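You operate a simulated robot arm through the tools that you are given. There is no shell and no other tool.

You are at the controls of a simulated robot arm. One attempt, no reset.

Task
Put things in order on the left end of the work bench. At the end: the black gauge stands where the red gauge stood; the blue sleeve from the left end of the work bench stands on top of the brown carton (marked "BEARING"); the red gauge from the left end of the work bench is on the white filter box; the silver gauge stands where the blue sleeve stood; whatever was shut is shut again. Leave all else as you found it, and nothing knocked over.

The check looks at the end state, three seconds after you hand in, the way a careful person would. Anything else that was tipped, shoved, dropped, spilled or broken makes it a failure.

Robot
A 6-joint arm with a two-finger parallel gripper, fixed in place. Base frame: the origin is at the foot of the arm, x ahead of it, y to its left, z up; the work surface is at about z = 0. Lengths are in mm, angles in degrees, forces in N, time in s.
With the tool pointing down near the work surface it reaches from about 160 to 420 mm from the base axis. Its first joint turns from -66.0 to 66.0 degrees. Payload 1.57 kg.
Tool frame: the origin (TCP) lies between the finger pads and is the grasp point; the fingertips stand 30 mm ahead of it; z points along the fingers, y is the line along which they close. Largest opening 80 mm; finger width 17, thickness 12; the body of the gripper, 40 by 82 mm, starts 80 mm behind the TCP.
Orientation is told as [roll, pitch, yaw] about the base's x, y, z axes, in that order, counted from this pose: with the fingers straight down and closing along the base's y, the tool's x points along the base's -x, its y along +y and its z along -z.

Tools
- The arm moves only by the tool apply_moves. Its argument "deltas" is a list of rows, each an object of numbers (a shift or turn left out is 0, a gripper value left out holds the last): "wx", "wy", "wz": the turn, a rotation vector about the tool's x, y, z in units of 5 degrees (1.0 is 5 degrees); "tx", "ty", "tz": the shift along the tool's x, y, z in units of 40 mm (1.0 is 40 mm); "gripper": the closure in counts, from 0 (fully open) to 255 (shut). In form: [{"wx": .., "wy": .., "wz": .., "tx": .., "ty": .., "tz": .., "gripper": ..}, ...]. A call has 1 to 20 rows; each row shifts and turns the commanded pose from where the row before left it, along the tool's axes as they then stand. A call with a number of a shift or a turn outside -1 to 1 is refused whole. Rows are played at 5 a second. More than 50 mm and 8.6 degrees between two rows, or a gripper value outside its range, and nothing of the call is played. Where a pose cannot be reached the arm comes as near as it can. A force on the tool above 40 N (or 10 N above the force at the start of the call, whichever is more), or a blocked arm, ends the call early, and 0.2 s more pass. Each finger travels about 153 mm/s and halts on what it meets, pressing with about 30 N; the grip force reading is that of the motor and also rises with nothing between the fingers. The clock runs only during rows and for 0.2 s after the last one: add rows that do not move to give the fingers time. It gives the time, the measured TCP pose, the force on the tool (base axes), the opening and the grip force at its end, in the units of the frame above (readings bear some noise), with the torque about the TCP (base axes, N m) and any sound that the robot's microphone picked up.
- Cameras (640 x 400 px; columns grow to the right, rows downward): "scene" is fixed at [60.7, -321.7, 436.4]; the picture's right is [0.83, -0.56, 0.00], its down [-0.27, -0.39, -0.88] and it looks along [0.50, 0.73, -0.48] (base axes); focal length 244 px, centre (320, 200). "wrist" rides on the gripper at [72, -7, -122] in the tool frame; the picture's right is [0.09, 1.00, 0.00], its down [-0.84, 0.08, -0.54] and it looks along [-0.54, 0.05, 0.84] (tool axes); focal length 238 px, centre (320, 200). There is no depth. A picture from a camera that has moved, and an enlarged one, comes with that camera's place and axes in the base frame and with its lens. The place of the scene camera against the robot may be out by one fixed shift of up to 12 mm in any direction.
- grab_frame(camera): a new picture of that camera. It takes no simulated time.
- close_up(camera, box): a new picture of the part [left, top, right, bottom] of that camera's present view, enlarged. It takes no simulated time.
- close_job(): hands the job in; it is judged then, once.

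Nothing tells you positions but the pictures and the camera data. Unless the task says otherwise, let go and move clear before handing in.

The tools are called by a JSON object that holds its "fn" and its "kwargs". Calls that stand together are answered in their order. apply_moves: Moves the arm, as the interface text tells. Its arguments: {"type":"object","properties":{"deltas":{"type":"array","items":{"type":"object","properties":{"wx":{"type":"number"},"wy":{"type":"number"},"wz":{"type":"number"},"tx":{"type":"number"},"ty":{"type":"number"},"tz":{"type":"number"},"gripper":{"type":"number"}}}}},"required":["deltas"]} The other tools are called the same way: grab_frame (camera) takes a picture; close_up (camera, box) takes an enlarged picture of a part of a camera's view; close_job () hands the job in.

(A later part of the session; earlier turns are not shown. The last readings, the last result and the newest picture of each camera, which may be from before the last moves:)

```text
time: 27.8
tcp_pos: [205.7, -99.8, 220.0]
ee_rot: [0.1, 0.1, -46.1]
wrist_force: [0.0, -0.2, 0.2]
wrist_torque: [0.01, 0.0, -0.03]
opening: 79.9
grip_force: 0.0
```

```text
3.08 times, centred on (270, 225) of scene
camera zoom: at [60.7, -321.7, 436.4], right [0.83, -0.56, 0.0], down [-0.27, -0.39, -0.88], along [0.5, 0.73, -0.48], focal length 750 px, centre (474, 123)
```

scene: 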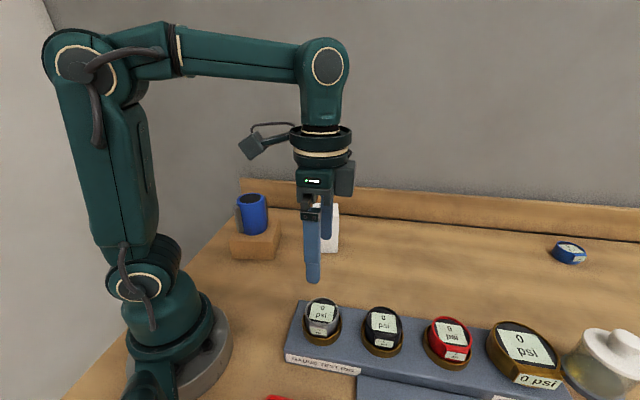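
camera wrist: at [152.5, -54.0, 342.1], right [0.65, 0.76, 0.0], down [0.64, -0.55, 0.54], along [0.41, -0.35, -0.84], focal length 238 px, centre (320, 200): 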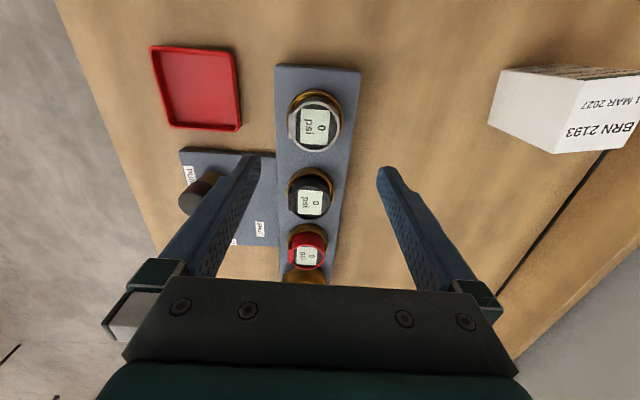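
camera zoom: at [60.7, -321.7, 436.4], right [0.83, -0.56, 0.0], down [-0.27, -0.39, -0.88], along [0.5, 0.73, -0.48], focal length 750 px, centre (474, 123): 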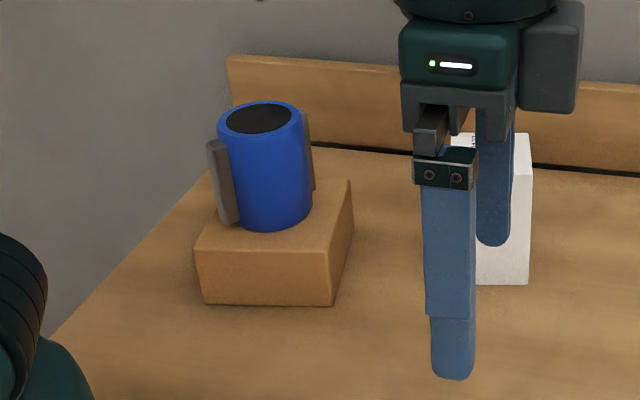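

The sleeve stands neatly on the carton. The silver gauge centre is about (208,-107.5) with its tab facing −y/−x, so I'll drop closer above it and check alignment.

{"fn": "apply_moves", "kwargs": {"deltas": [{"tx": -0.18, "ty": -0.165}, {"tz": 0.65}, {"tz": 0.65}, {"tz": 0.65}, {"tz": 0.55}, {}, {}]}}

{"fn": "grab_frame", "kwargs": {"camera": "wrist"}}

{"fn": "close_up", "kwargs": {"camera": "scene", "box": [270, 240, 390, 370]}}

```text
time: 29.4
tcp_pos: [207.3, -108.1, 120.7]
ee_rot: [0.0, 0.0, -46.1]
wrist_force: [-0.1, 0.4, -0.2]
wrist_torque: [-0.01, 0.01, 0.02]
opening: 79.9
grip_force: 0.0
```

```text
taken
camera wrist: at [153.6, -63.2, 242.3], right [0.65, 0.76, 0.0], down [0.64, -0.55, 0.54], along [0.41, -0.35, -0.84], focal length 238 px, centre (320, 200)
```

wrist: 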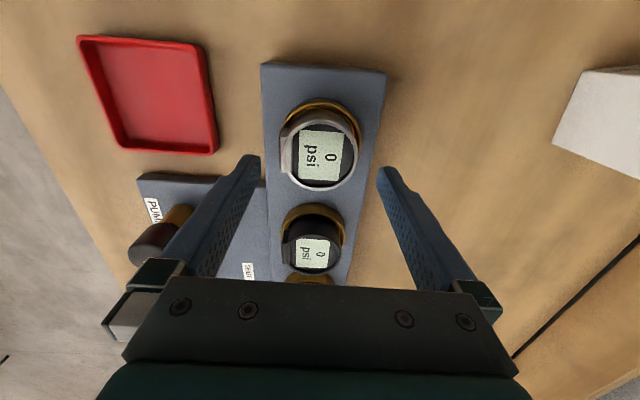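

```text
3.08 times, centred on (330, 305) of scene
camera zoom: at [60.7, -321.7, 436.4], right [0.83, -0.56, 0.0], down [-0.27, -0.39, -0.88], along [0.5, 0.73, -0.48], focal length 750 px, centre (289, -123)
```

zoom: 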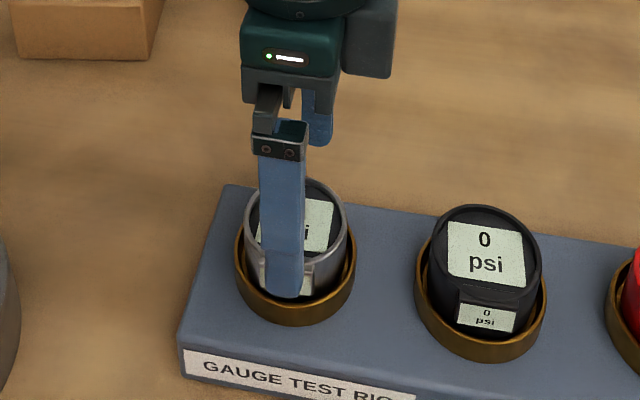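

{"fn": "close_up", "kwargs": {"camera": "wrist", "box": [250, 80, 390, 220]}}

```text
2.86 times, centred on (320, 150) of wrist
camera zoom: at [153.6, -63.2, 242.3], right [0.65, 0.76, 0.0], down [0.64, -0.55, 0.54], along [0.41, -0.35, -0.84], focal length 681 px, centre (320, 343)
```

zoom: 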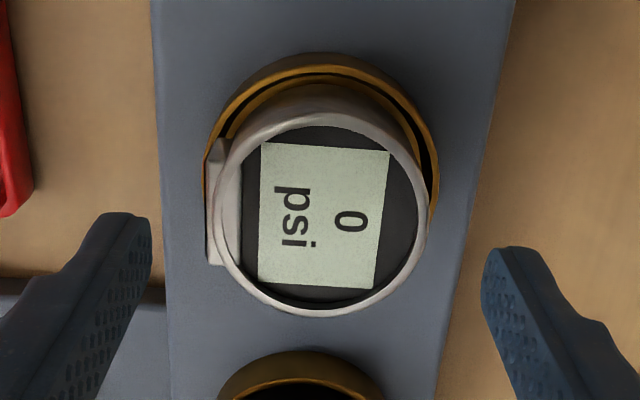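

The gauge is centred between the fingers. I'll shift slightly to allow for the tab and lower in stages so the tips stay above the brass ring.

{"fn": "apply_moves", "kwargs": {"deltas": [{"ty": -0.0625}, {"tz": 0.25}, {"tz": 0.25}, {"tz": 0.27}, {}, {}]}}

{"fn": "close_up", "kwargs": {"camera": "wrist", "box": [220, 110, 420, 260]}}

{"fn": "close_up", "kwargs": {"camera": "scene", "box": [280, 270, 370, 360]}}

```text
time: 30.8
tcp_pos: [204.1, -110.4, 91.0]
ee_rot: [0.0, 0.0, -46.1]
wrist_force: [-0.4, 0.0, -0.2]
wrist_torque: [0.02, 0.01, -0.06]
opening: 79.8
grip_force: 0.1
```

```text
2.67 times, centred on (320, 185) of wrist
camera zoom: at [150.7, -65.2, 212.6], right [0.65, 0.76, 0.0], down [0.64, -0.55, 0.54], along [0.41, -0.35, -0.84], focal length 636 px, centre (320, 240)
```

zoom: 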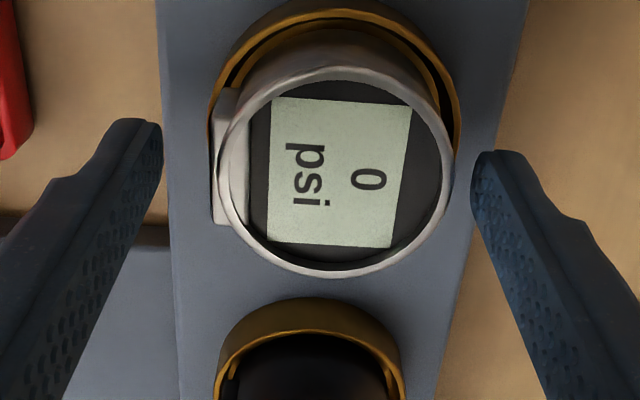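

```text
4.44 times, centred on (325, 315) of scene
camera zoom: at [60.7, -321.7, 436.4], right [0.83, -0.56, 0.0], down [-0.27, -0.39, -0.88], along [0.5, 0.73, -0.48], focal length 1084 px, centre (298, -311)
```

zoom: 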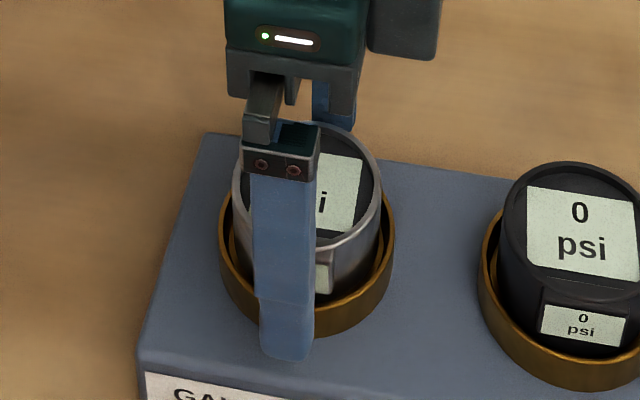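

The tips are above the ring and the gauge is centred, allowing for the tab. I'll lower 5 mm more and close.

{"fn": "apply_moves", "kwargs": {"deltas": [{"tz": 0.125, "tx": 0.03}, {}, {"gripper": 40}, {"gripper": 70}, {"gripper": 110}, {}, {}, {}]}}

{"fn": "close_up", "kwargs": {"camera": "wrist", "box": [220, 110, 420, 260]}}

{"fn": "close_up", "kwargs": {"camera": "scene", "box": [280, 270, 370, 360]}}

```text
time: 32.6
tcp_pos: [205.4, -108.6, 86.3]
ee_rot: [0.1, 0.0, -46.3]
wrist_force: [20.4, 22.1, -14.6]
wrist_torque: [0.22, -0.3, -0.16]
opening: 72.6
grip_force: 15.1
```

```text
2.67 times, centred on (320, 185) of wrist
camera zoom: at [150.4, -64.0, 207.4], right [0.66, 0.76, 0.0], down [0.63, -0.55, 0.54], along [0.41, -0.35, -0.84], focal length 636 px, centre (320, 240)
```

zoom: 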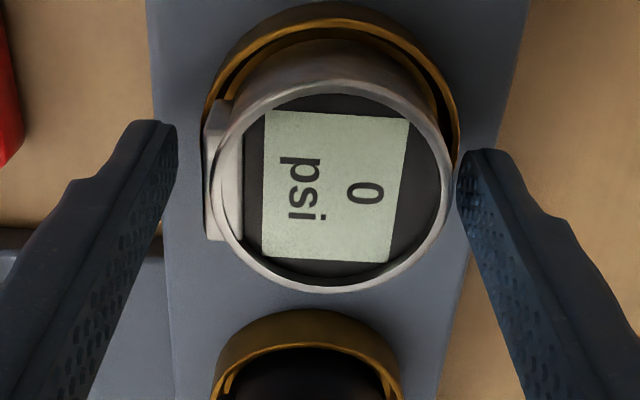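

```text
4.44 times, centred on (325, 315) of scene
camera zoom: at [60.7, -321.7, 436.4], right [0.83, -0.56, 0.0], down [-0.27, -0.39, -0.88], along [0.5, 0.73, -0.48], focal length 1084 px, centre (298, -311)
```

zoom: 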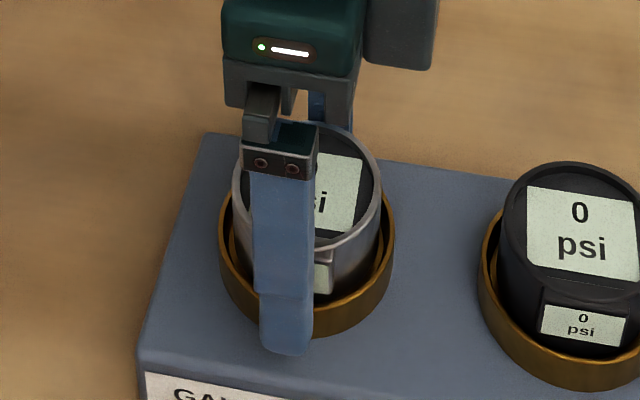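

A finger has met something, probably the brass ring, with a side load, before the gauge was gripped. I'll open at once, rise a little and re-check heights.

{"fn": "apply_moves", "kwargs": {"deltas": [{"gripper": 40}, {"gripper": 0}, {}, {"tz": -0.25}, {"tz": -0.25}, {}]}}

{"fn": "close_up", "kwargs": {"camera": "wrist", "box": [220, 90, 420, 240]}}

{"fn": "close_up", "kwargs": {"camera": "scene", "box": [270, 270, 400, 380]}}

{"fn": "grab_frame", "kwargs": {"camera": "scene"}}

```text
time: 34.0
tcp_pos: [204.3, -110.2, 107.0]
ee_rot: [-0.1, 0.1, -46.1]
wrist_force: [-0.3, 0.0, 0.2]
wrist_torque: [-0.02, 0.0, -0.03]
opening: 80.0
grip_force: 0.0
```

```text
2.67 times, centred on (320, 165) of wrist
camera zoom: at [149.8, -65.0, 227.4], right [0.65, 0.76, 0.0], down [0.64, -0.55, 0.54], along [0.41, -0.35, -0.84], focal length 636 px, centre (320, 293)
```

zoom: 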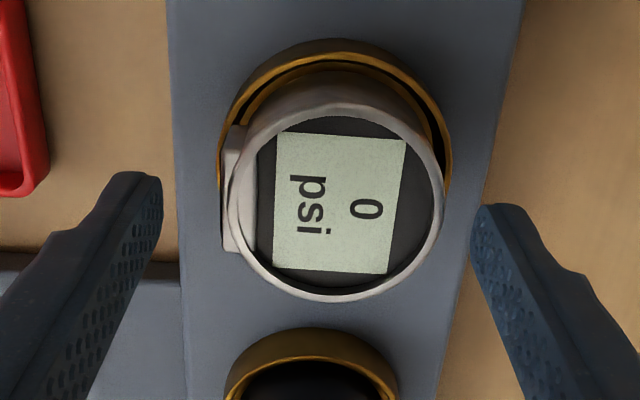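

```text
3.64 times, centred on (335, 325) of scene
camera zoom: at [60.7, -321.7, 436.4], right [0.83, -0.56, 0.0], down [-0.27, -0.39, -0.88], along [0.5, 0.73, -0.48], focal length 887 px, centre (266, -254)
```

zoom: 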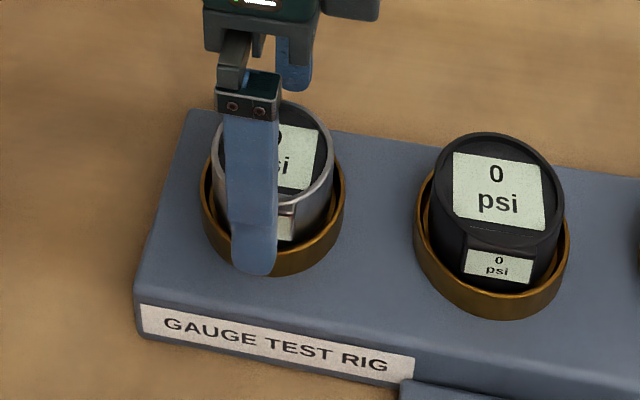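

```text
taken
```

scene: 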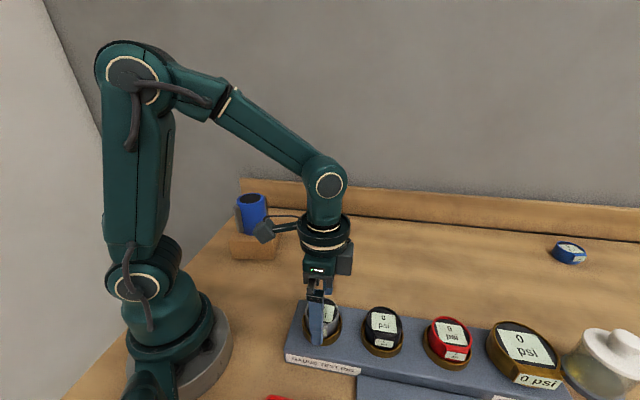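

The rig hasn't moved; the ring rim is simply higher than I estimated. I'll zoom in for a better rim height.

{"fn": "close_up", "kwargs": {"camera": "scene", "box": [360, 300, 405, 360]}}

{"fn": "close_up", "kwargs": {"camera": "scene", "box": [300, 295, 345, 350]}}

```text
6.67 times, centred on (382, 330) of scene
camera zoom: at [60.7, -321.7, 436.4], right [0.83, -0.56, 0.0], down [-0.27, -0.39, -0.88], along [0.5, 0.73, -0.48], focal length 1625 px, centre (-97, -667)
```

zoom: 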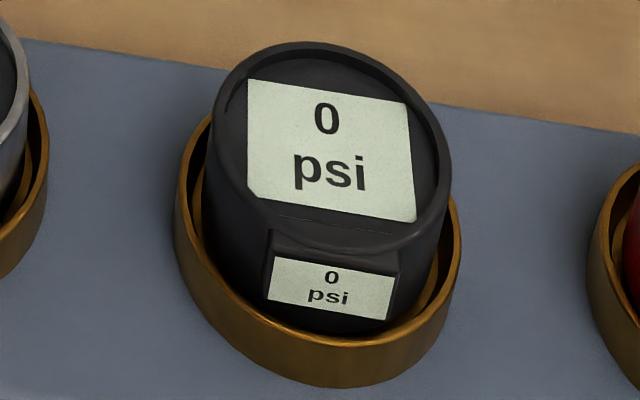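

```text
7.27 times, centred on (322, 322) of scene
camera zoom: at [60.7, -321.7, 436.4], right [0.83, -0.56, 0.0], down [-0.27, -0.39, -0.88], along [0.5, 0.73, -0.48], focal length 1773 px, centre (302, -691)
```

zoom: 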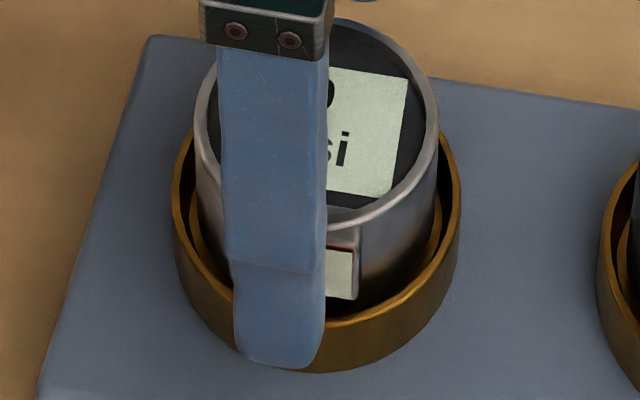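

The ring stands about 20 mm above the rig, so its rim is at z≈57. I'll grip with the tips at about z=62, which still overlaps the gauge by roughly 20 mm.

{"fn": "apply_moves", "kwargs": {"deltas": [{"tz": 0.19, "tx": 0.035}, {"tz": 0.18}, {}, {"gripper": 40}, {"gripper": 70}, {"gripper": 110}, {}, {}, {}]}}

{"fn": "close_up", "kwargs": {"camera": "wrist", "box": [220, 110, 420, 260]}}

{"fn": "close_up", "kwargs": {"camera": "scene", "box": [280, 270, 370, 360]}}

```text
time: 36.0
tcp_pos: [203.3, -109.0, 90.7]
ee_rot: [0.0, -0.2, -46.1]
wrist_force: [11.5, 15.7, 0.4]
wrist_torque: [0.57, -0.38, -0.01]
opening: 53.7
grip_force: 30.1
```

```text
2.67 times, centred on (320, 185) of wrist
camera zoom: at [149.4, -63.9, 212.2], right [0.65, 0.76, 0.0], down [0.64, -0.55, 0.54], along [0.41, -0.35, -0.84], focal length 636 px, centre (320, 240)
```

zoom: 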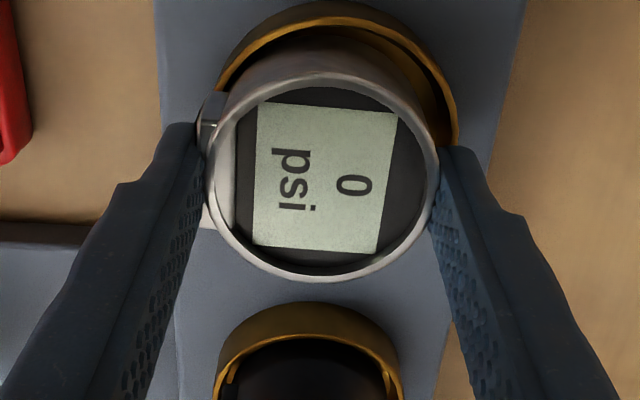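

```text
4.44 times, centred on (325, 315) of scene
camera zoom: at [60.7, -321.7, 436.4], right [0.83, -0.56, 0.0], down [-0.27, -0.39, -0.88], along [0.5, 0.73, -0.48], focal length 1084 px, centre (298, -311)
```

zoom: 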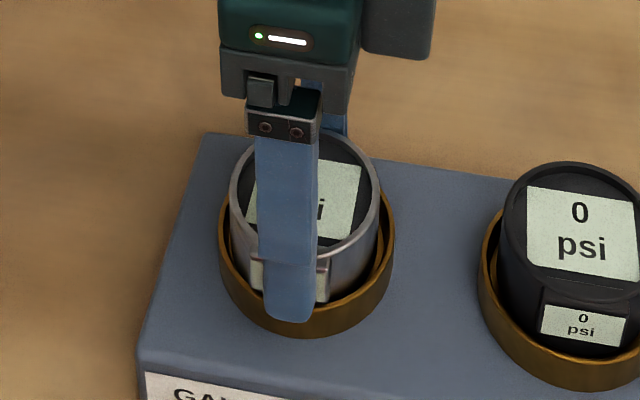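

Gripped at 53.7 mm, but there is a ~19 N sideways load from the socket wall. I'll ease sideways to remove it before lifting.

{"fn": "apply_moves", "kwargs": {"deltas": [{"ty": 0.035}, {}, {}]}}

```text
time: 36.8
tcp_pos: [204.1, -108.8, 91.8]
ee_rot: [-0.1, 0.0, -45.9]
wrist_force: [-3.4, 1.4, 20.3]
wrist_torque: [0.08, 0.09, 0.0]
opening: 53.9
grip_force: 30.2
```

{"fn": "apply_moves", "kwargs": {"deltas": [{"tz": -0.04}, {}, {}]}}

{"fn": "close_up", "kwargs": {"camera": "scene", "box": [280, 270, 370, 360]}}

```text
time: 37.6
tcp_pos: [203.8, -108.9, 91.8]
ee_rot: [0.0, 0.0, -46.0]
wrist_force: [-0.5, 0.0, 0.3]
wrist_torque: [0.03, 0.01, 0.0]
opening: 54.1
grip_force: 30.3
```

```text
4.44 times, centred on (325, 315) of scene
camera zoom: at [60.7, -321.7, 436.4], right [0.83, -0.56, 0.0], down [-0.27, -0.39, -0.88], along [0.5, 0.73, -0.48], focal length 1084 px, centre (298, -311)
```

zoom: 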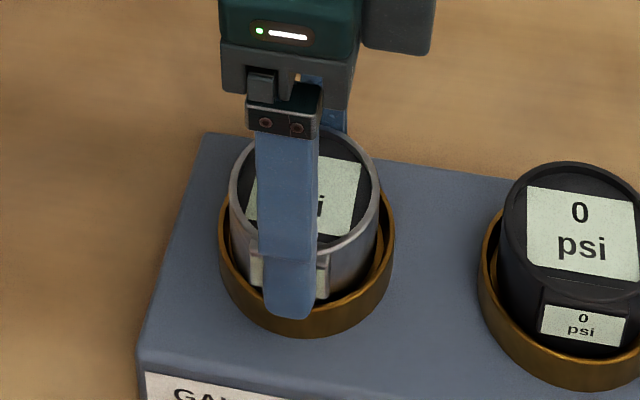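

The loads are zero now, so I'll lift slowly out of the socket.

{"fn": "apply_moves", "kwargs": {"deltas": [{"tz": -0.1}, {"tz": -0.1}, {"tz": -0.15}, {"tz": -0.2}, {"tz": -0.25}, {}, {}]}}

{"fn": "close_up", "kwargs": {"camera": "scene", "box": [270, 250, 390, 360]}}

{"fn": "grab_frame", "kwargs": {"camera": "wrist"}}

```text
time: 39.2
tcp_pos: [202.7, -107.0, 124.5]
ee_rot: [0.0, 0.0, -46.0]
wrist_force: [-0.2, 0.0, -1.6]
wrist_torque: [-0.01, 0.03, 0.02]
opening: 54.1
grip_force: 29.9
```

```text
3.64 times, centred on (330, 305) of scene
camera zoom: at [60.7, -321.7, 436.4], right [0.83, -0.56, 0.0], down [-0.27, -0.39, -0.88], along [0.5, 0.73, -0.48], focal length 887 px, centre (284, -182)
```

zoom: 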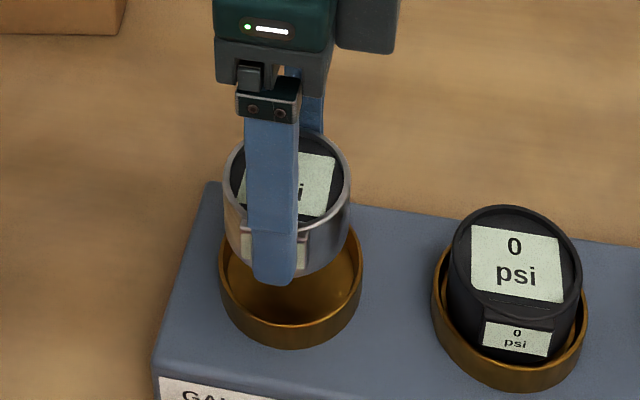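

```text
taken
camera wrist: at [149.1, -62.7, 245.5], right [0.65, 0.76, 0.0], down [0.64, -0.55, 0.54], along [0.41, -0.35, -0.84], focal length 238 px, centre (320, 200)
```

wrist: 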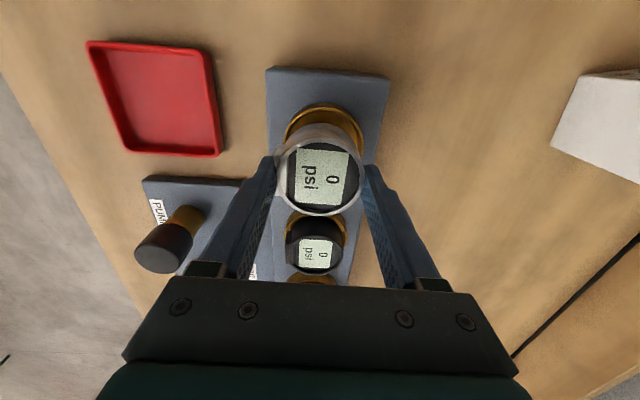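

The silver gauge is out and upright. I'll zoom to measure its centre relative to the tool for accurate placement.

{"fn": "close_up", "kwargs": {"camera": "wrist", "box": [250, 100, 390, 240]}}

{"fn": "close_up", "kwargs": {"camera": "wrist", "box": [260, 90, 380, 170]}}

```text
2.86 times, centred on (320, 170) of wrist
camera zoom: at [149.1, -62.7, 245.5], right [0.65, 0.76, 0.0], down [0.64, -0.55, 0.54], along [0.41, -0.35, -0.84], focal length 681 px, centre (320, 286)
```

zoom: 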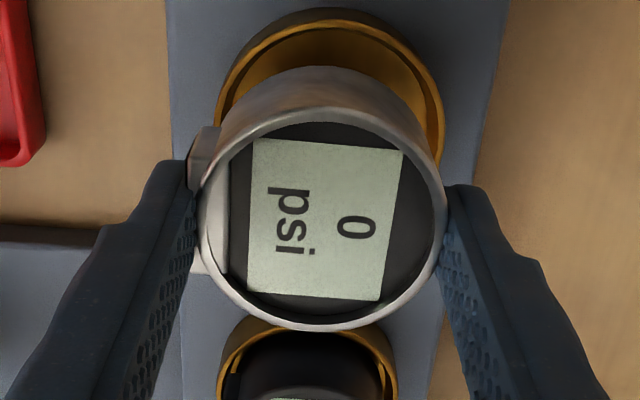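

```text
5.00 times, centred on (320, 130) of wrist
camera zoom: at [149.1, -62.7, 245.5], right [0.65, 0.76, 0.0], down [0.64, -0.55, 0.54], along [0.41, -0.35, -0.84], focal length 1192 px, centre (320, 550)
```

zoom: 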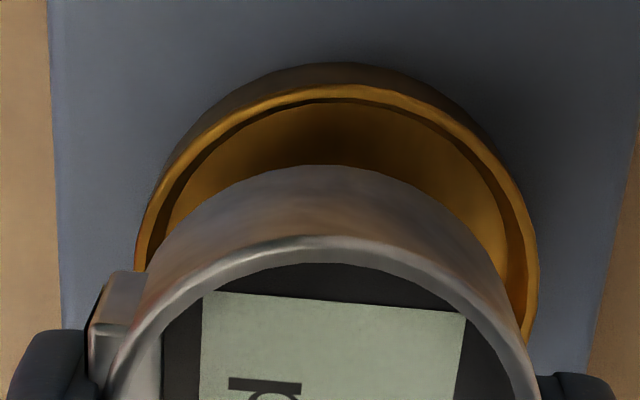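

The gauge is nearly centred in the fingers. I'll carry it level to above the sleeve's old spot at about (370,-60).

{"fn": "apply_moves", "kwargs": {"deltas": [{"tx": -0.347, "ty": 0.638}, {"tx": -0.347, "ty": 0.638}, {"tx": -0.347, "ty": 0.638}, {"tx": -0.347, "ty": 0.638}, {"tx": -0.347, "ty": 0.638}, {"tx": -0.347, "ty": 0.638}, {}, {"tz": 0.4}, {"tz": 0.4}, {"tz": 0.3}, {}, {}]}}

{"fn": "grab_frame", "kwargs": {"camera": "wrist"}}

{"fn": "grab_frame", "kwargs": {"camera": "scene"}}

```text
time: 41.8
tcp_pos: [370.5, -63.1, 78.4]
ee_rot: [-0.1, 0.0, -46.0]
wrist_force: [-0.1, 0.5, -0.4]
wrist_torque: [0.01, -0.02, 0.01]
opening: 53.9
grip_force: 29.5
```

```text
taken
camera wrist: at [317.5, -17.2, 199.6], right [0.65, 0.76, 0.0], down [0.64, -0.55, 0.54], along [0.41, -0.35, -0.84], focal length 238 px, centre (320, 200)
```

wrist: 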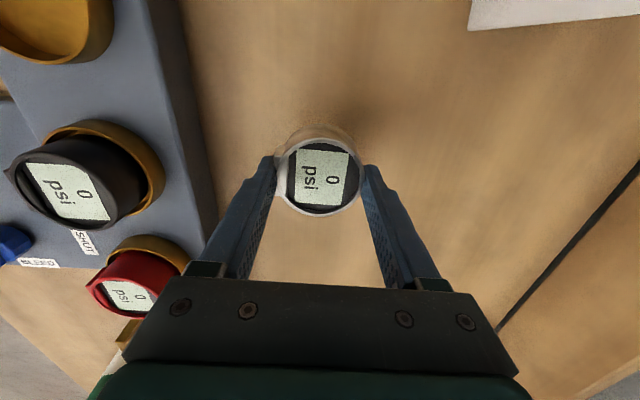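

```text
taken
```

scene: 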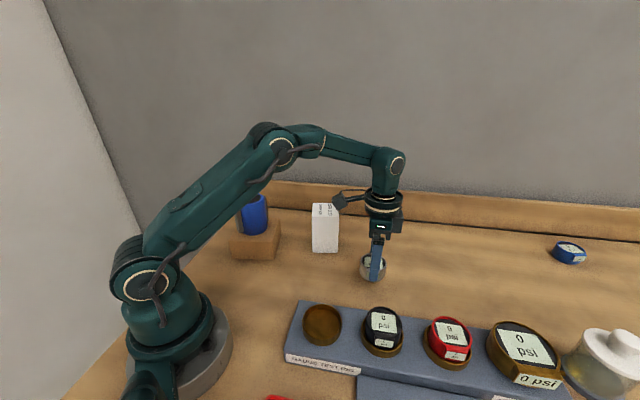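

Over the sleeve's old spot. I'll lower near the bench, then in fine steps until contact.

{"fn": "apply_moves", "kwargs": {"deltas": [{"tz": 0.25}, {"tz": 0.2}, {"tz": 0.15}, {}, {}]}}

{"fn": "close_up", "kwargs": {"camera": "scene", "box": [320, 220, 430, 310]}}

{"fn": "grab_frame", "kwargs": {"camera": "wrist"}}

```text
time: 43.0
tcp_pos: [371.9, -62.0, 55.0]
ee_rot: [0.0, 0.1, -46.1]
wrist_force: [-0.6, -0.1, -2.6]
wrist_torque: [-0.01, -0.02, 0.02]
opening: 53.9
grip_force: 29.8
```

```text
4.44 times, centred on (375, 265) of scene
camera zoom: at [60.7, -321.7, 436.4], right [0.83, -0.56, 0.0], down [-0.27, -0.39, -0.88], along [0.5, 0.73, -0.48], focal length 1084 px, centre (76, -89)
```

zoom: 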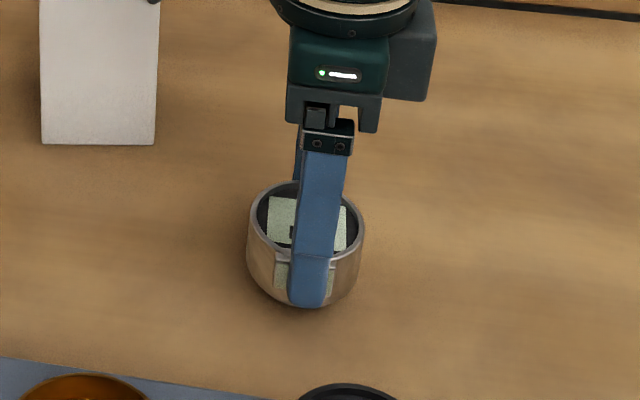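

```text
taken
camera wrist: at [317.8, -16.0, 176.3], right [0.65, 0.76, 0.0], down [0.64, -0.55, 0.54], along [0.41, -0.35, -0.84], focal length 238 px, centre (320, 200)
```

wrist: 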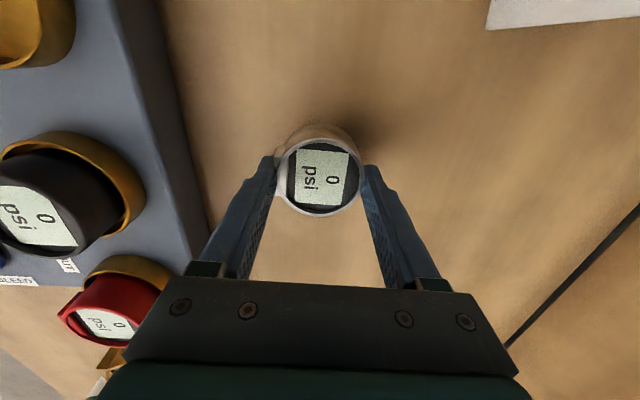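

{"fn": "apply_moves", "kwargs": {"deltas": [{"tx": 0.026, "tz": 0.05}, {"tz": 0.04}, {}]}}

{"fn": "apply_moves", "kwargs": {"deltas": [{"tz": 0.03}, {"tz": 0.025}, {}]}}

```text
time: 43.8
tcp_pos: [371.7, -60.0, 52.2]
ee_rot: [0.0, 0.0, -46.0]
wrist_force: [-0.2, -0.1, -1.9]
wrist_torque: [0.0, -0.02, -0.02]
opening: 53.8
grip_force: 30.0
```

```text
time: 44.6
tcp_pos: [373.2, -61.3, 49.5]
ee_rot: [-0.1, 0.0, -46.0]
wrist_force: [-0.8, -1.3, -1.4]
wrist_torque: [0.03, -0.01, -0.04]
opening: 53.8
grip_force: 30.2
```

{"fn": "apply_moves", "kwargs": {"deltas": [{"tz": 0.025}, {"tz": 0.025}, {}]}}

{"fn": "close_up", "kwargs": {"camera": "scene", "box": [345, 240, 405, 300]}}

```text
time: 45.4
tcp_pos: [371.5, -60.5, 47.3]
ee_rot: [0.0, 0.0, -46.0]
wrist_force: [0.6, -0.1, -1.2]
wrist_torque: [0.01, -0.01, 0.01]
opening: 53.8
grip_force: 30.6
```

```text
6.67 times, centred on (375, 270) of scene
camera zoom: at [60.7, -321.7, 436.4], right [0.83, -0.56, 0.0], down [-0.27, -0.39, -0.88], along [0.5, 0.73, -0.48], focal length 1625 px, centre (-47, -267)
```

zoom: 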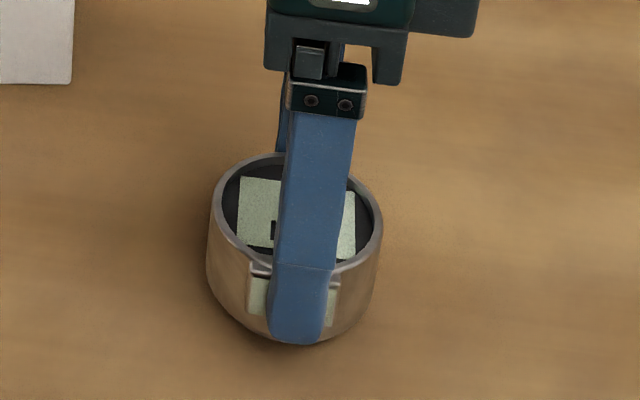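

{"fn": "apply_moves", "kwargs": {"deltas": [{"tz": 0.025}, {"tz": 0.025}, {}]}}

```text
time: 46.2
tcp_pos: [370.9, -60.0, 46.3]
ee_rot: [0.1, 0.0, -46.0]
wrist_force: [0.5, 0.6, -1.7]
wrist_torque: [0.0, -0.01, 0.0]
opening: 54.0
grip_force: 29.7
```

{"fn": "apply_moves", "kwargs": {"deltas": [{"tz": 0.025}, {"tz": 0.025}, {}]}}

```text
time: 47.0
tcp_pos: [371.7, -60.4, 45.7]
ee_rot: [0.0, 0.0, -46.0]
wrist_force: [-4.6, 4.2, 15.7]
wrist_torque: [0.06, 0.25, -0.02]
opening: 54.2
grip_force: 29.8
```

Contact with the bench. I'll back off slightly and release.

{"fn": "apply_moves", "kwargs": {"deltas": [{"tz": -0.025}, {}, {}]}}

```text
time: 47.8
tcp_pos: [371.5, -61.6, 44.7]
ee_rot: [0.0, 0.0, -46.0]
wrist_force: [-0.3, 0.4, -1.6]
wrist_torque: [0.02, 0.04, 0.0]
opening: 53.8
grip_force: 29.5
```

{"fn": "apply_moves", "kwargs": {"deltas": [{"tz": 0.01}, {"gripper": 70}, {"gripper": 40}, {"gripper": 0}, {}, {}]}}

{"fn": "apply_moves", "kwargs": {"deltas": [{"tz": -0.4}, {"tz": -0.5}, {"tz": -0.6}, {"tx": 0.6, "tz": -0.5}, {"tx": 0.6, "tz": -0.5}, {}, {}]}}

{"fn": "grab_frame", "kwargs": {"camera": "wrist"}}

{"fn": "grab_frame", "kwargs": {"camera": "scene"}}

```text
time: 49.2
tcp_pos: [370.4, -61.0, 44.6]
ee_rot: [0.0, 0.0, -46.0]
wrist_force: [0.4, -0.4, -0.5]
wrist_torque: [0.03, 0.02, -0.01]
opening: 80.0
grip_force: 0.1
```

```text
time: 50.8
tcp_pos: [336.7, -27.8, 146.1]
ee_rot: [0.0, 0.0, -46.0]
wrist_force: [0.5, 1.0, -0.7]
wrist_torque: [0.0, 0.01, -0.01]
opening: 80.2
grip_force: 0.0
```

```text
taken
camera wrist: at [282.7, 18.6, 266.1], right [0.65, 0.76, 0.0], down [0.64, -0.55, 0.54], along [0.41, -0.35, -0.84], focal length 238 px, centre (320, 200)
```

wrist: 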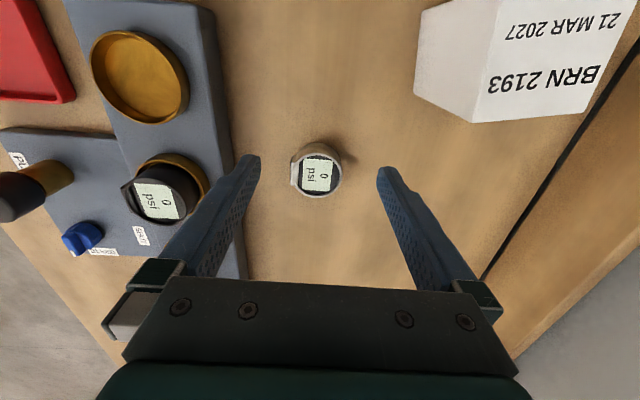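

```text
taken
```

scene: 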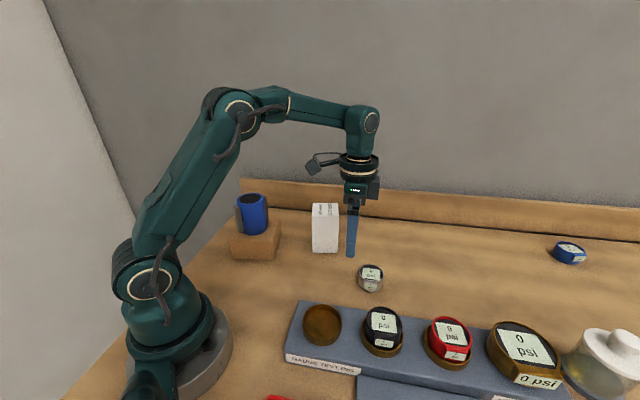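

{"fn": "close_up", "kwargs": {"camera": "scene", "box": [340, 230, 410, 310]}}

{"fn": "close_up", "kwargs": {"camera": "wrist", "box": [260, 120, 380, 220]}}

```text
5.00 times, centred on (375, 270) of scene
camera zoom: at [60.7, -321.7, 436.4], right [0.83, -0.56, 0.0], down [-0.27, -0.39, -0.88], along [0.5, 0.73, -0.48], focal length 1219 px, centre (45, -150)
```

zoom: 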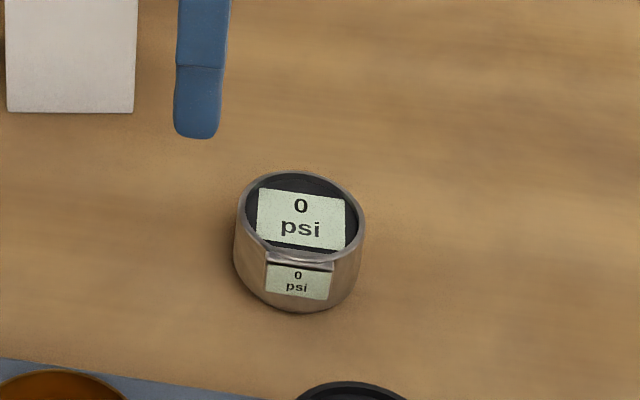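

```text
4.00 times, centred on (320, 170) of wrist
camera zoom: at [282.7, 18.6, 266.1], right [0.65, 0.76, 0.0], down [0.64, -0.55, 0.54], along [0.41, -0.35, -0.84], focal length 953 px, centre (320, 320)
```

zoom: 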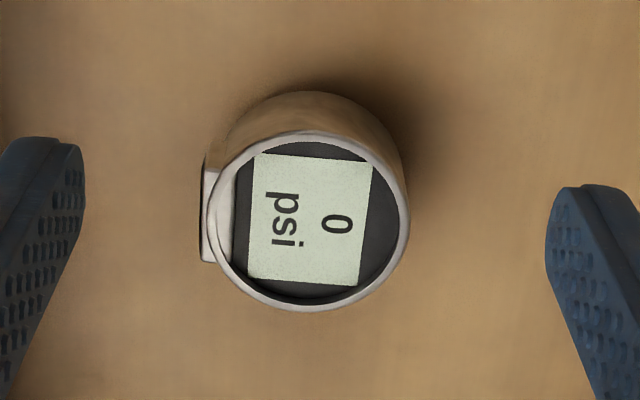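

The silver gauge stands within about 1 mm of the sleeve's old centre. Next I'll hover over the black and red gauges and measure them precisely.

{"fn": "apply_moves", "kwargs": {"deltas": [{"ty": -0.75, "tz": -0.15}, {"ty": -0.75, "tz": -0.15}, {"ty": -0.75, "tz": -0.15}, {"ty": -0.75, "tz": -0.15}, {"ty": -0.73, "tz": -0.15}, {"tx": -0.65}, {"tx": -0.65}, {"tx": -0.6}, {}, {}]}}

{"fn": "grab_frame", "kwargs": {"camera": "wrist"}}

{"fn": "close_up", "kwargs": {"camera": "wrist", "box": [250, 80, 390, 280]}}

```text
time: 53.0
tcp_pos: [282.0, -185.2, 174.4]
ee_rot: [-0.1, 0.0, -46.1]
wrist_force: [0.2, 0.2, 0.8]
wrist_torque: [-0.01, 0.0, -0.01]
opening: 79.9
grip_force: 0.0
```

```text
taken
camera wrist: at [228.1, -139.9, 295.6], right [0.65, 0.76, 0.0], down [0.64, -0.55, 0.54], along [0.41, -0.35, -0.84], focal length 238 px, centre (320, 200)
```

wrist: 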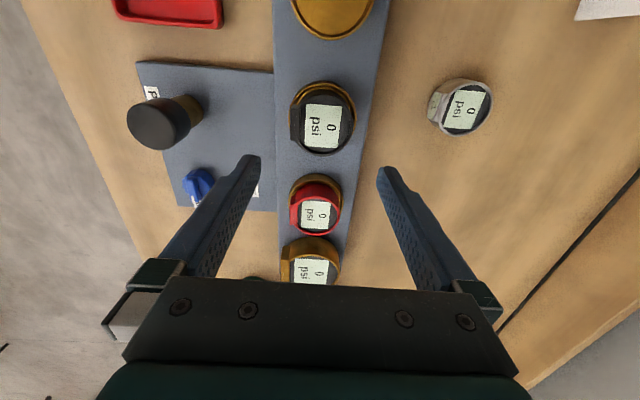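

```text
2.00 times, centred on (320, 180) of wrist
camera zoom: at [228.1, -139.9, 295.6], right [0.65, 0.76, 0.0], down [0.64, -0.55, 0.54], along [0.41, -0.35, -0.84], focal length 477 px, centre (320, 240)
```

zoom: 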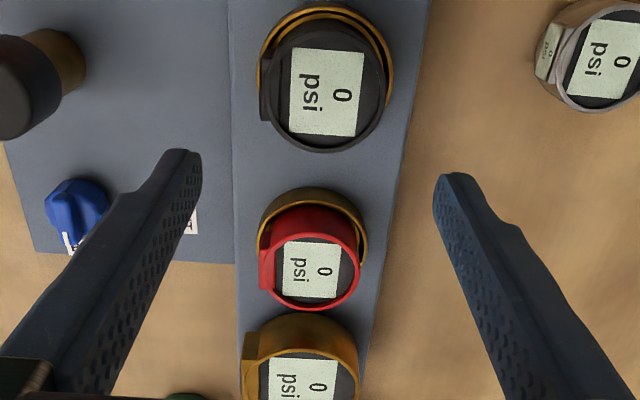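

The rig axis lies at −45° with sockets 100 mm apart, and red is at about (347,−249), radius ≈427 mm. That is beyond the vertical-tool reach, so I'll tilt the tool 20° outward about the closing axis.

{"fn": "apply_moves", "kwargs": {"deltas": [{"wz": -0.21}, {"wy": -1}, {"wy": -1}, {"wy": -1}, {"wy": -1}, {}, {}]}}

{"fn": "grab_frame", "kwargs": {"camera": "wrist"}}

{"fn": "grab_frame", "kwargs": {"camera": "scene"}}

```text
time: 54.6
tcp_pos: [281.4, -184.8, 175.4]
ee_rot: [0.0, -20.0, -44.9]
wrist_force: [-0.2, 0.2, 0.3]
wrist_torque: [-0.01, 0.02, -0.01]
opening: 80.0
grip_force: 0.1
```

```text
taken
camera wrist: at [201.5, -113.7, 264.0], right [0.64, 0.77, -0.03], down [0.48, -0.37, 0.8], along [0.6, -0.53, -0.6], focal length 238 px, centre (320, 200)
```

wrist: 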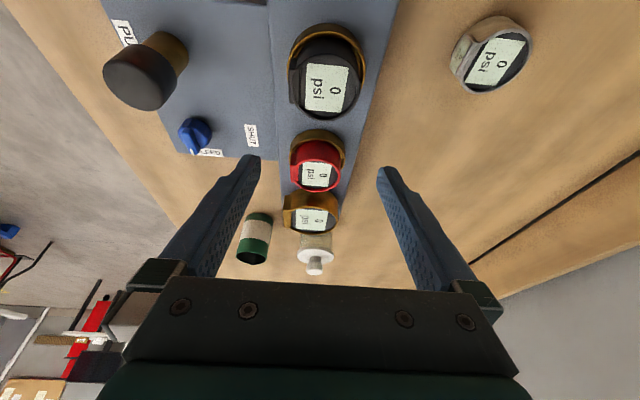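

```text
taken
```

scene: 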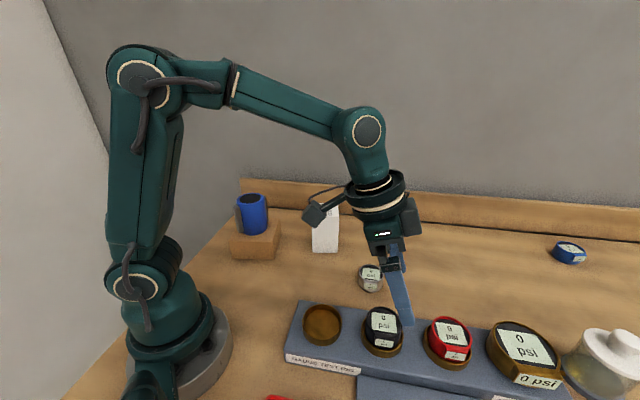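

The tilt is correct, with the fingers leaning outward. I'll move to hover over the red gauge.

{"fn": "apply_moves", "kwargs": {"deltas": [{"tx": -0.415, "tz": 0.377, "ty": 0.004}, {"tx": -0.415, "tz": 0.377, "ty": 0.004}, {"tx": -0.415, "tz": 0.377, "ty": 0.004}, {"tx": -0.415, "tz": 0.377, "ty": 0.004}, {}, {}]}}

{"fn": "grab_frame", "kwargs": {"camera": "wrist"}}

{"fn": "close_up", "kwargs": {"camera": "wrist", "box": [250, 100, 390, 240]}}

{"fn": "close_up", "kwargs": {"camera": "scene", "box": [370, 230, 510, 380]}}

```text
time: 56.0
tcp_pos: [343.1, -241.4, 140.5]
ee_rot: [0.0, -20.0, -45.0]
wrist_force: [0.4, 0.9, 0.2]
wrist_torque: [-0.02, 0.01, 0.0]
opening: 80.2
grip_force: 0.0
```

```text
taken
camera wrist: at [262.0, -171.0, 229.3], right [0.64, 0.77, -0.03], down [0.48, -0.37, 0.8], along [0.6, -0.53, -0.6], focal length 238 px, centre (320, 200)
```

wrist: 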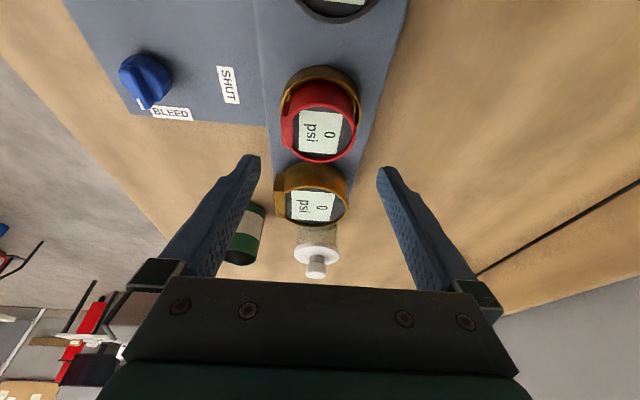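

```text
2.86 times, centred on (320, 170) of wrist
camera zoom: at [262.0, -171.0, 229.3], right [0.64, 0.77, -0.03], down [0.48, -0.37, 0.8], along [0.6, -0.53, -0.6], focal length 681 px, centre (320, 286)
```

zoom: 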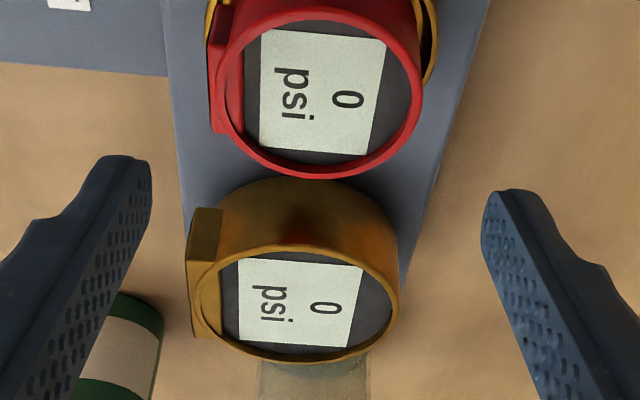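

```text
2.67 times, centred on (440, 305) of scene
camera zoom: at [60.7, -321.7, 436.4], right [0.83, -0.56, 0.0], down [-0.27, -0.39, -0.88], along [0.5, 0.73, -0.48], focal length 650 px, centre (0, -80)
```

zoom: 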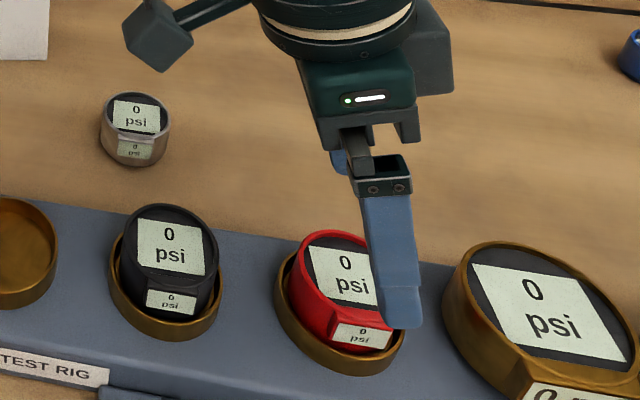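

Red is centred nicely. I'll descend vertically, holding the tilt, and stop a little short to check.

{"fn": "apply_moves", "kwargs": {"deltas": [{"tx": 0.123, "tz": 0.314, "ty": -0.012}, {"tx": 0.123, "tz": 0.314, "ty": -0.012}, {"tx": 0.123, "tz": 0.314, "ty": -0.011}, {}, {}]}}

{"fn": "close_up", "kwargs": {"camera": "wrist", "box": [230, 120, 410, 260]}}

{"fn": "close_up", "kwargs": {"camera": "scene", "box": [390, 270, 500, 380]}}

```text
time: 57.2
tcp_pos: [341.2, -241.9, 100.3]
ee_rot: [0.0, -20.0, -45.1]
wrist_force: [0.3, 0.3, 0.1]
wrist_torque: [-0.02, -0.04, -0.01]
opening: 79.9
grip_force: 0.1
```

```text
2.86 times, centred on (320, 190) of wrist
camera zoom: at [260.0, -171.2, 189.2], right [0.64, 0.77, -0.03], down [0.48, -0.37, 0.8], along [0.6, -0.53, -0.6], focal length 681 px, centre (320, 229)
```

zoom: 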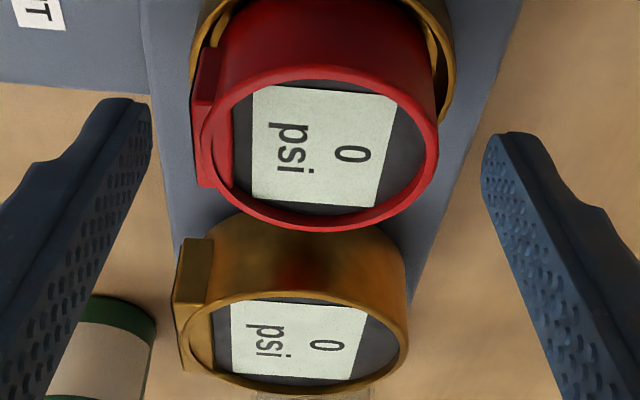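

```text
3.64 times, centred on (445, 325) of scene
camera zoom: at [60.7, -321.7, 436.4], right [0.83, -0.56, 0.0], down [-0.27, -0.39, -0.88], along [0.5, 0.73, -0.48], focal length 887 px, centre (-134, -254)
```

zoom: 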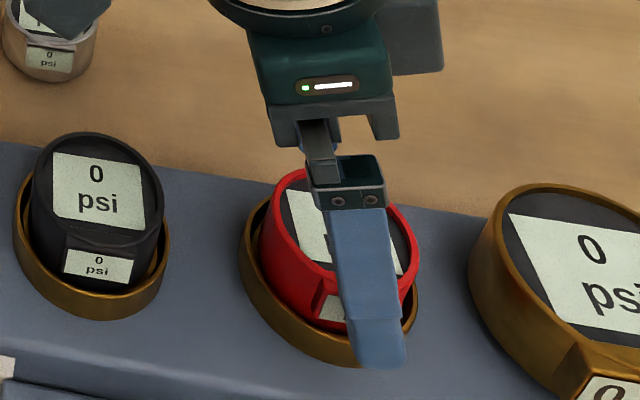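

{"fn": "apply_moves", "kwargs": {"deltas": [{"tx": 0.047, "tz": 0.13}, {}, {"gripper": 40}, {"gripper": 60}, {"gripper": 75}, {"gripper": 90}, {"gripper": 110}, {}, {}]}}

{"fn": "close_up", "kwargs": {"camera": "wrist", "box": [230, 120, 410, 260]}}

{"fn": "close_up", "kwargs": {"camera": "scene", "box": [390, 270, 500, 380]}}

```text
time: 59.2
tcp_pos: [341.2, -241.8, 94.5]
ee_rot: [0.0, -20.1, -44.9]
wrist_force: [1.0, 0.3, 0.0]
wrist_torque: [0.03, -0.01, 0.01]
opening: 54.0
grip_force: 29.9
```

```text
2.86 times, centred on (320, 190) of wrist
camera zoom: at [260.0, -171.7, 183.9], right [0.64, 0.77, -0.03], down [0.48, -0.37, 0.8], along [0.6, -0.53, -0.6], focal length 681 px, centre (320, 229)
```

zoom: 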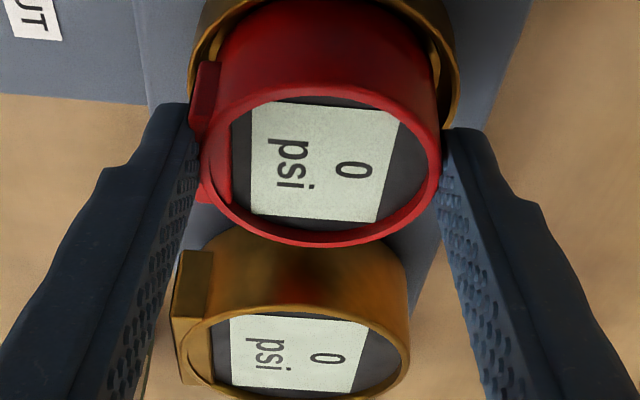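

```text
3.64 times, centred on (445, 325) of scene
camera zoom: at [60.7, -321.7, 436.4], right [0.83, -0.56, 0.0], down [-0.27, -0.39, -0.88], along [0.5, 0.73, -0.48], focal length 887 px, centre (-134, -254)
```

zoom: 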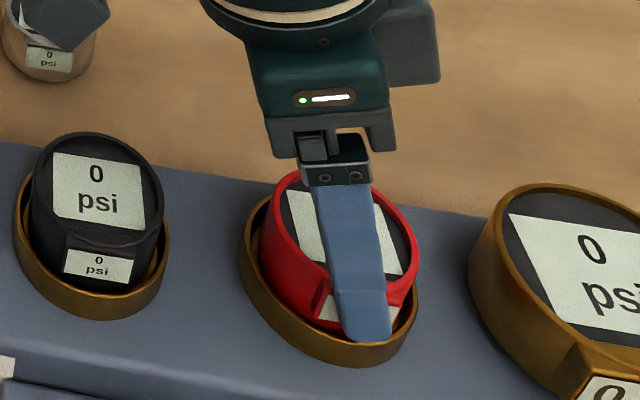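

Gripped at 54.0 mm with no side load. I'll lift straight up out of the socket.

{"fn": "apply_moves", "kwargs": {"deltas": [{"tx": -0.034, "tz": -0.094}, {"tx": -0.051, "tz": -0.141}, {"tx": -0.068, "tz": -0.188}, {"tx": -0.085, "tz": -0.235}, {"tx": -0.085, "tz": -0.235}, {}, {}]}}

{"fn": "grab_frame", "kwargs": {"camera": "wrist"}}

{"fn": "close_up", "kwargs": {"camera": "scene", "box": [380, 240, 520, 380]}}

```text
time: 60.8
tcp_pos: [341.9, -242.3, 132.4]
ee_rot: [0.0, -20.1, -45.0]
wrist_force: [0.7, -0.1, -2.6]
wrist_torque: [0.0, 0.02, 0.0]
opening: 53.9
grip_force: 30.3
```

```text
taken
camera wrist: at [260.2, -172.2, 221.9], right [0.64, 0.77, -0.03], down [0.48, -0.37, 0.8], along [0.6, -0.53, -0.6], focal length 238 px, centre (320, 200)
```

wrist: 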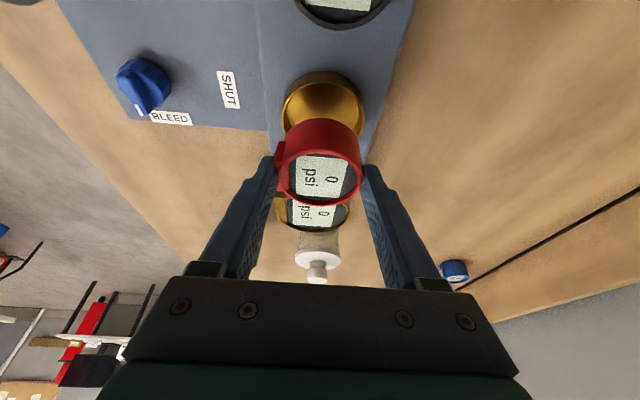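

```text
2.86 times, centred on (450, 310) of scene
camera zoom: at [60.7, -321.7, 436.4], right [0.83, -0.56, 0.0], down [-0.27, -0.39, -0.88], along [0.5, 0.73, -0.48], focal length 697 px, centre (-51, -114)
```

zoom: 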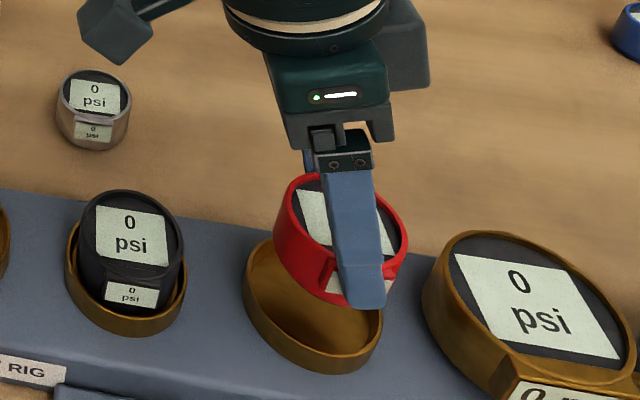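

The red gauge is held upright at about 2.6 N. I'll bring it inward and up over the black gauge, then turn about the vertical axis, keeping the tilt.

{"fn": "apply_moves", "kwargs": {"deltas": [{"tx": 0.2, "tz": -0.42}, {"tx": 0.434, "tz": -0.397}, {"tx": 0.434, "tz": -0.397}, {"tx": 0.434, "tz": -0.397}, {"tx": 0.434, "tz": -0.397}, {"tx": 0.434, "tz": -0.397}, {"wx": -0.342, "wz": -0.94}, {"wx": -0.342, "wz": -0.94}, {"wx": -0.342, "wz": -0.94}, {"wx": -0.342, "wz": -0.94}, {"wx": -0.342, "wz": -0.94}, {"wx": -0.342, "wz": -0.94}, {}, {}]}}

{"fn": "grab_frame", "kwargs": {"camera": "scene"}}

```text
time: 63.8
tcp_pos: [255.4, -156.7, 190.6]
ee_rot: [0.0, -20.0, -14.9]
wrist_force: [0.1, -0.3, -2.1]
wrist_torque: [-0.02, -0.01, 0.0]
opening: 53.9
grip_force: 30.1
```

```text
taken
```

scene: 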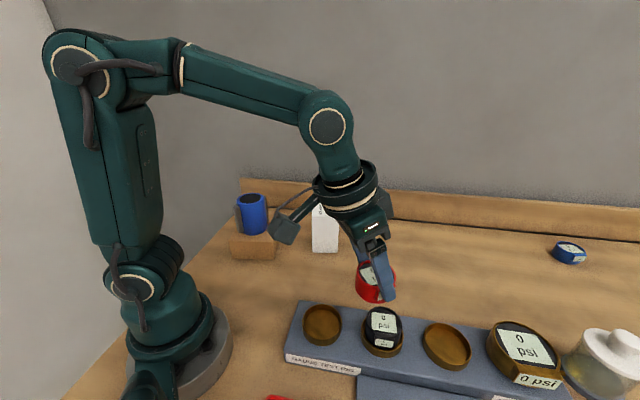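

{"fn": "apply_moves", "kwargs": {"deltas": [{"tx": 0.0667, "ty": 0.682, "tz": -0.0243}, {"tx": 0.0667, "ty": 0.682, "tz": -0.0243}, {"tx": 0.0667, "ty": 0.682, "tz": -0.0243}, {"tx": 0.0667, "ty": 0.682, "tz": -0.0243}, {"tx": 0.0667, "ty": 0.682, "tz": -0.0243}, {"tx": 0.0667, "ty": 0.682, "tz": -0.0243}, {"tx": 0.0667, "ty": 0.682, "tz": -0.0243}, {"tx": 0.0667, "ty": 0.682, "tz": -0.0243}, {"wx": -0.342, "wz": -0.94}, {"wx": -0.342, "wz": -0.94}, {"wx": -0.342, "wz": -0.94}, {"wx": -0.342, "wz": -0.94}, {"wx": -0.342, "wz": -0.94}, {"wx": -0.342, "wz": -0.94}, {"wx": -0.137, "wz": -0.376}, {}, {}]}}

{"fn": "grab_frame", "kwargs": {"camera": "scene"}}

{"fn": "grab_frame", "kwargs": {"camera": "wrist"}}

```text
time: 67.4
tcp_pos: [289.0, 60.9, 191.0]
ee_rot: [0.1, -20.0, 17.1]
wrist_force: [-0.6, -0.5, -0.9]
wrist_torque: [0.01, 0.04, -0.03]
opening: 54.1
grip_force: 30.1
```

```text
taken
```

scene: 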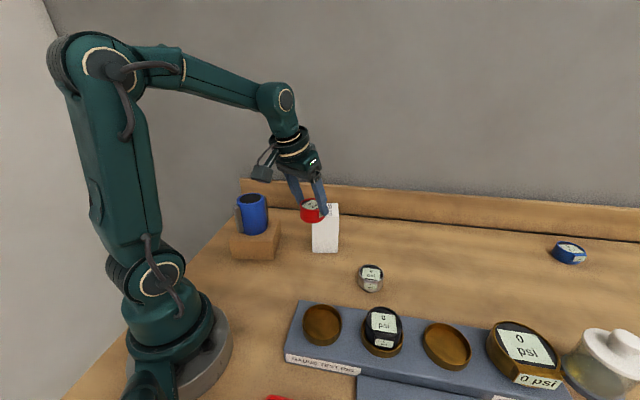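

```text
taken
camera wrist: at [187.1, 19.7, 280.2], right [-0.37, 0.93, -0.03], down [0.55, 0.25, 0.8], along [0.75, 0.28, -0.61], focal length 238 px, centre (320, 200)
```

wrist: 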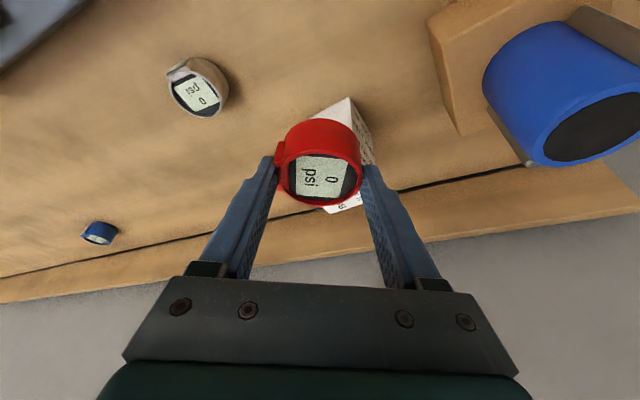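

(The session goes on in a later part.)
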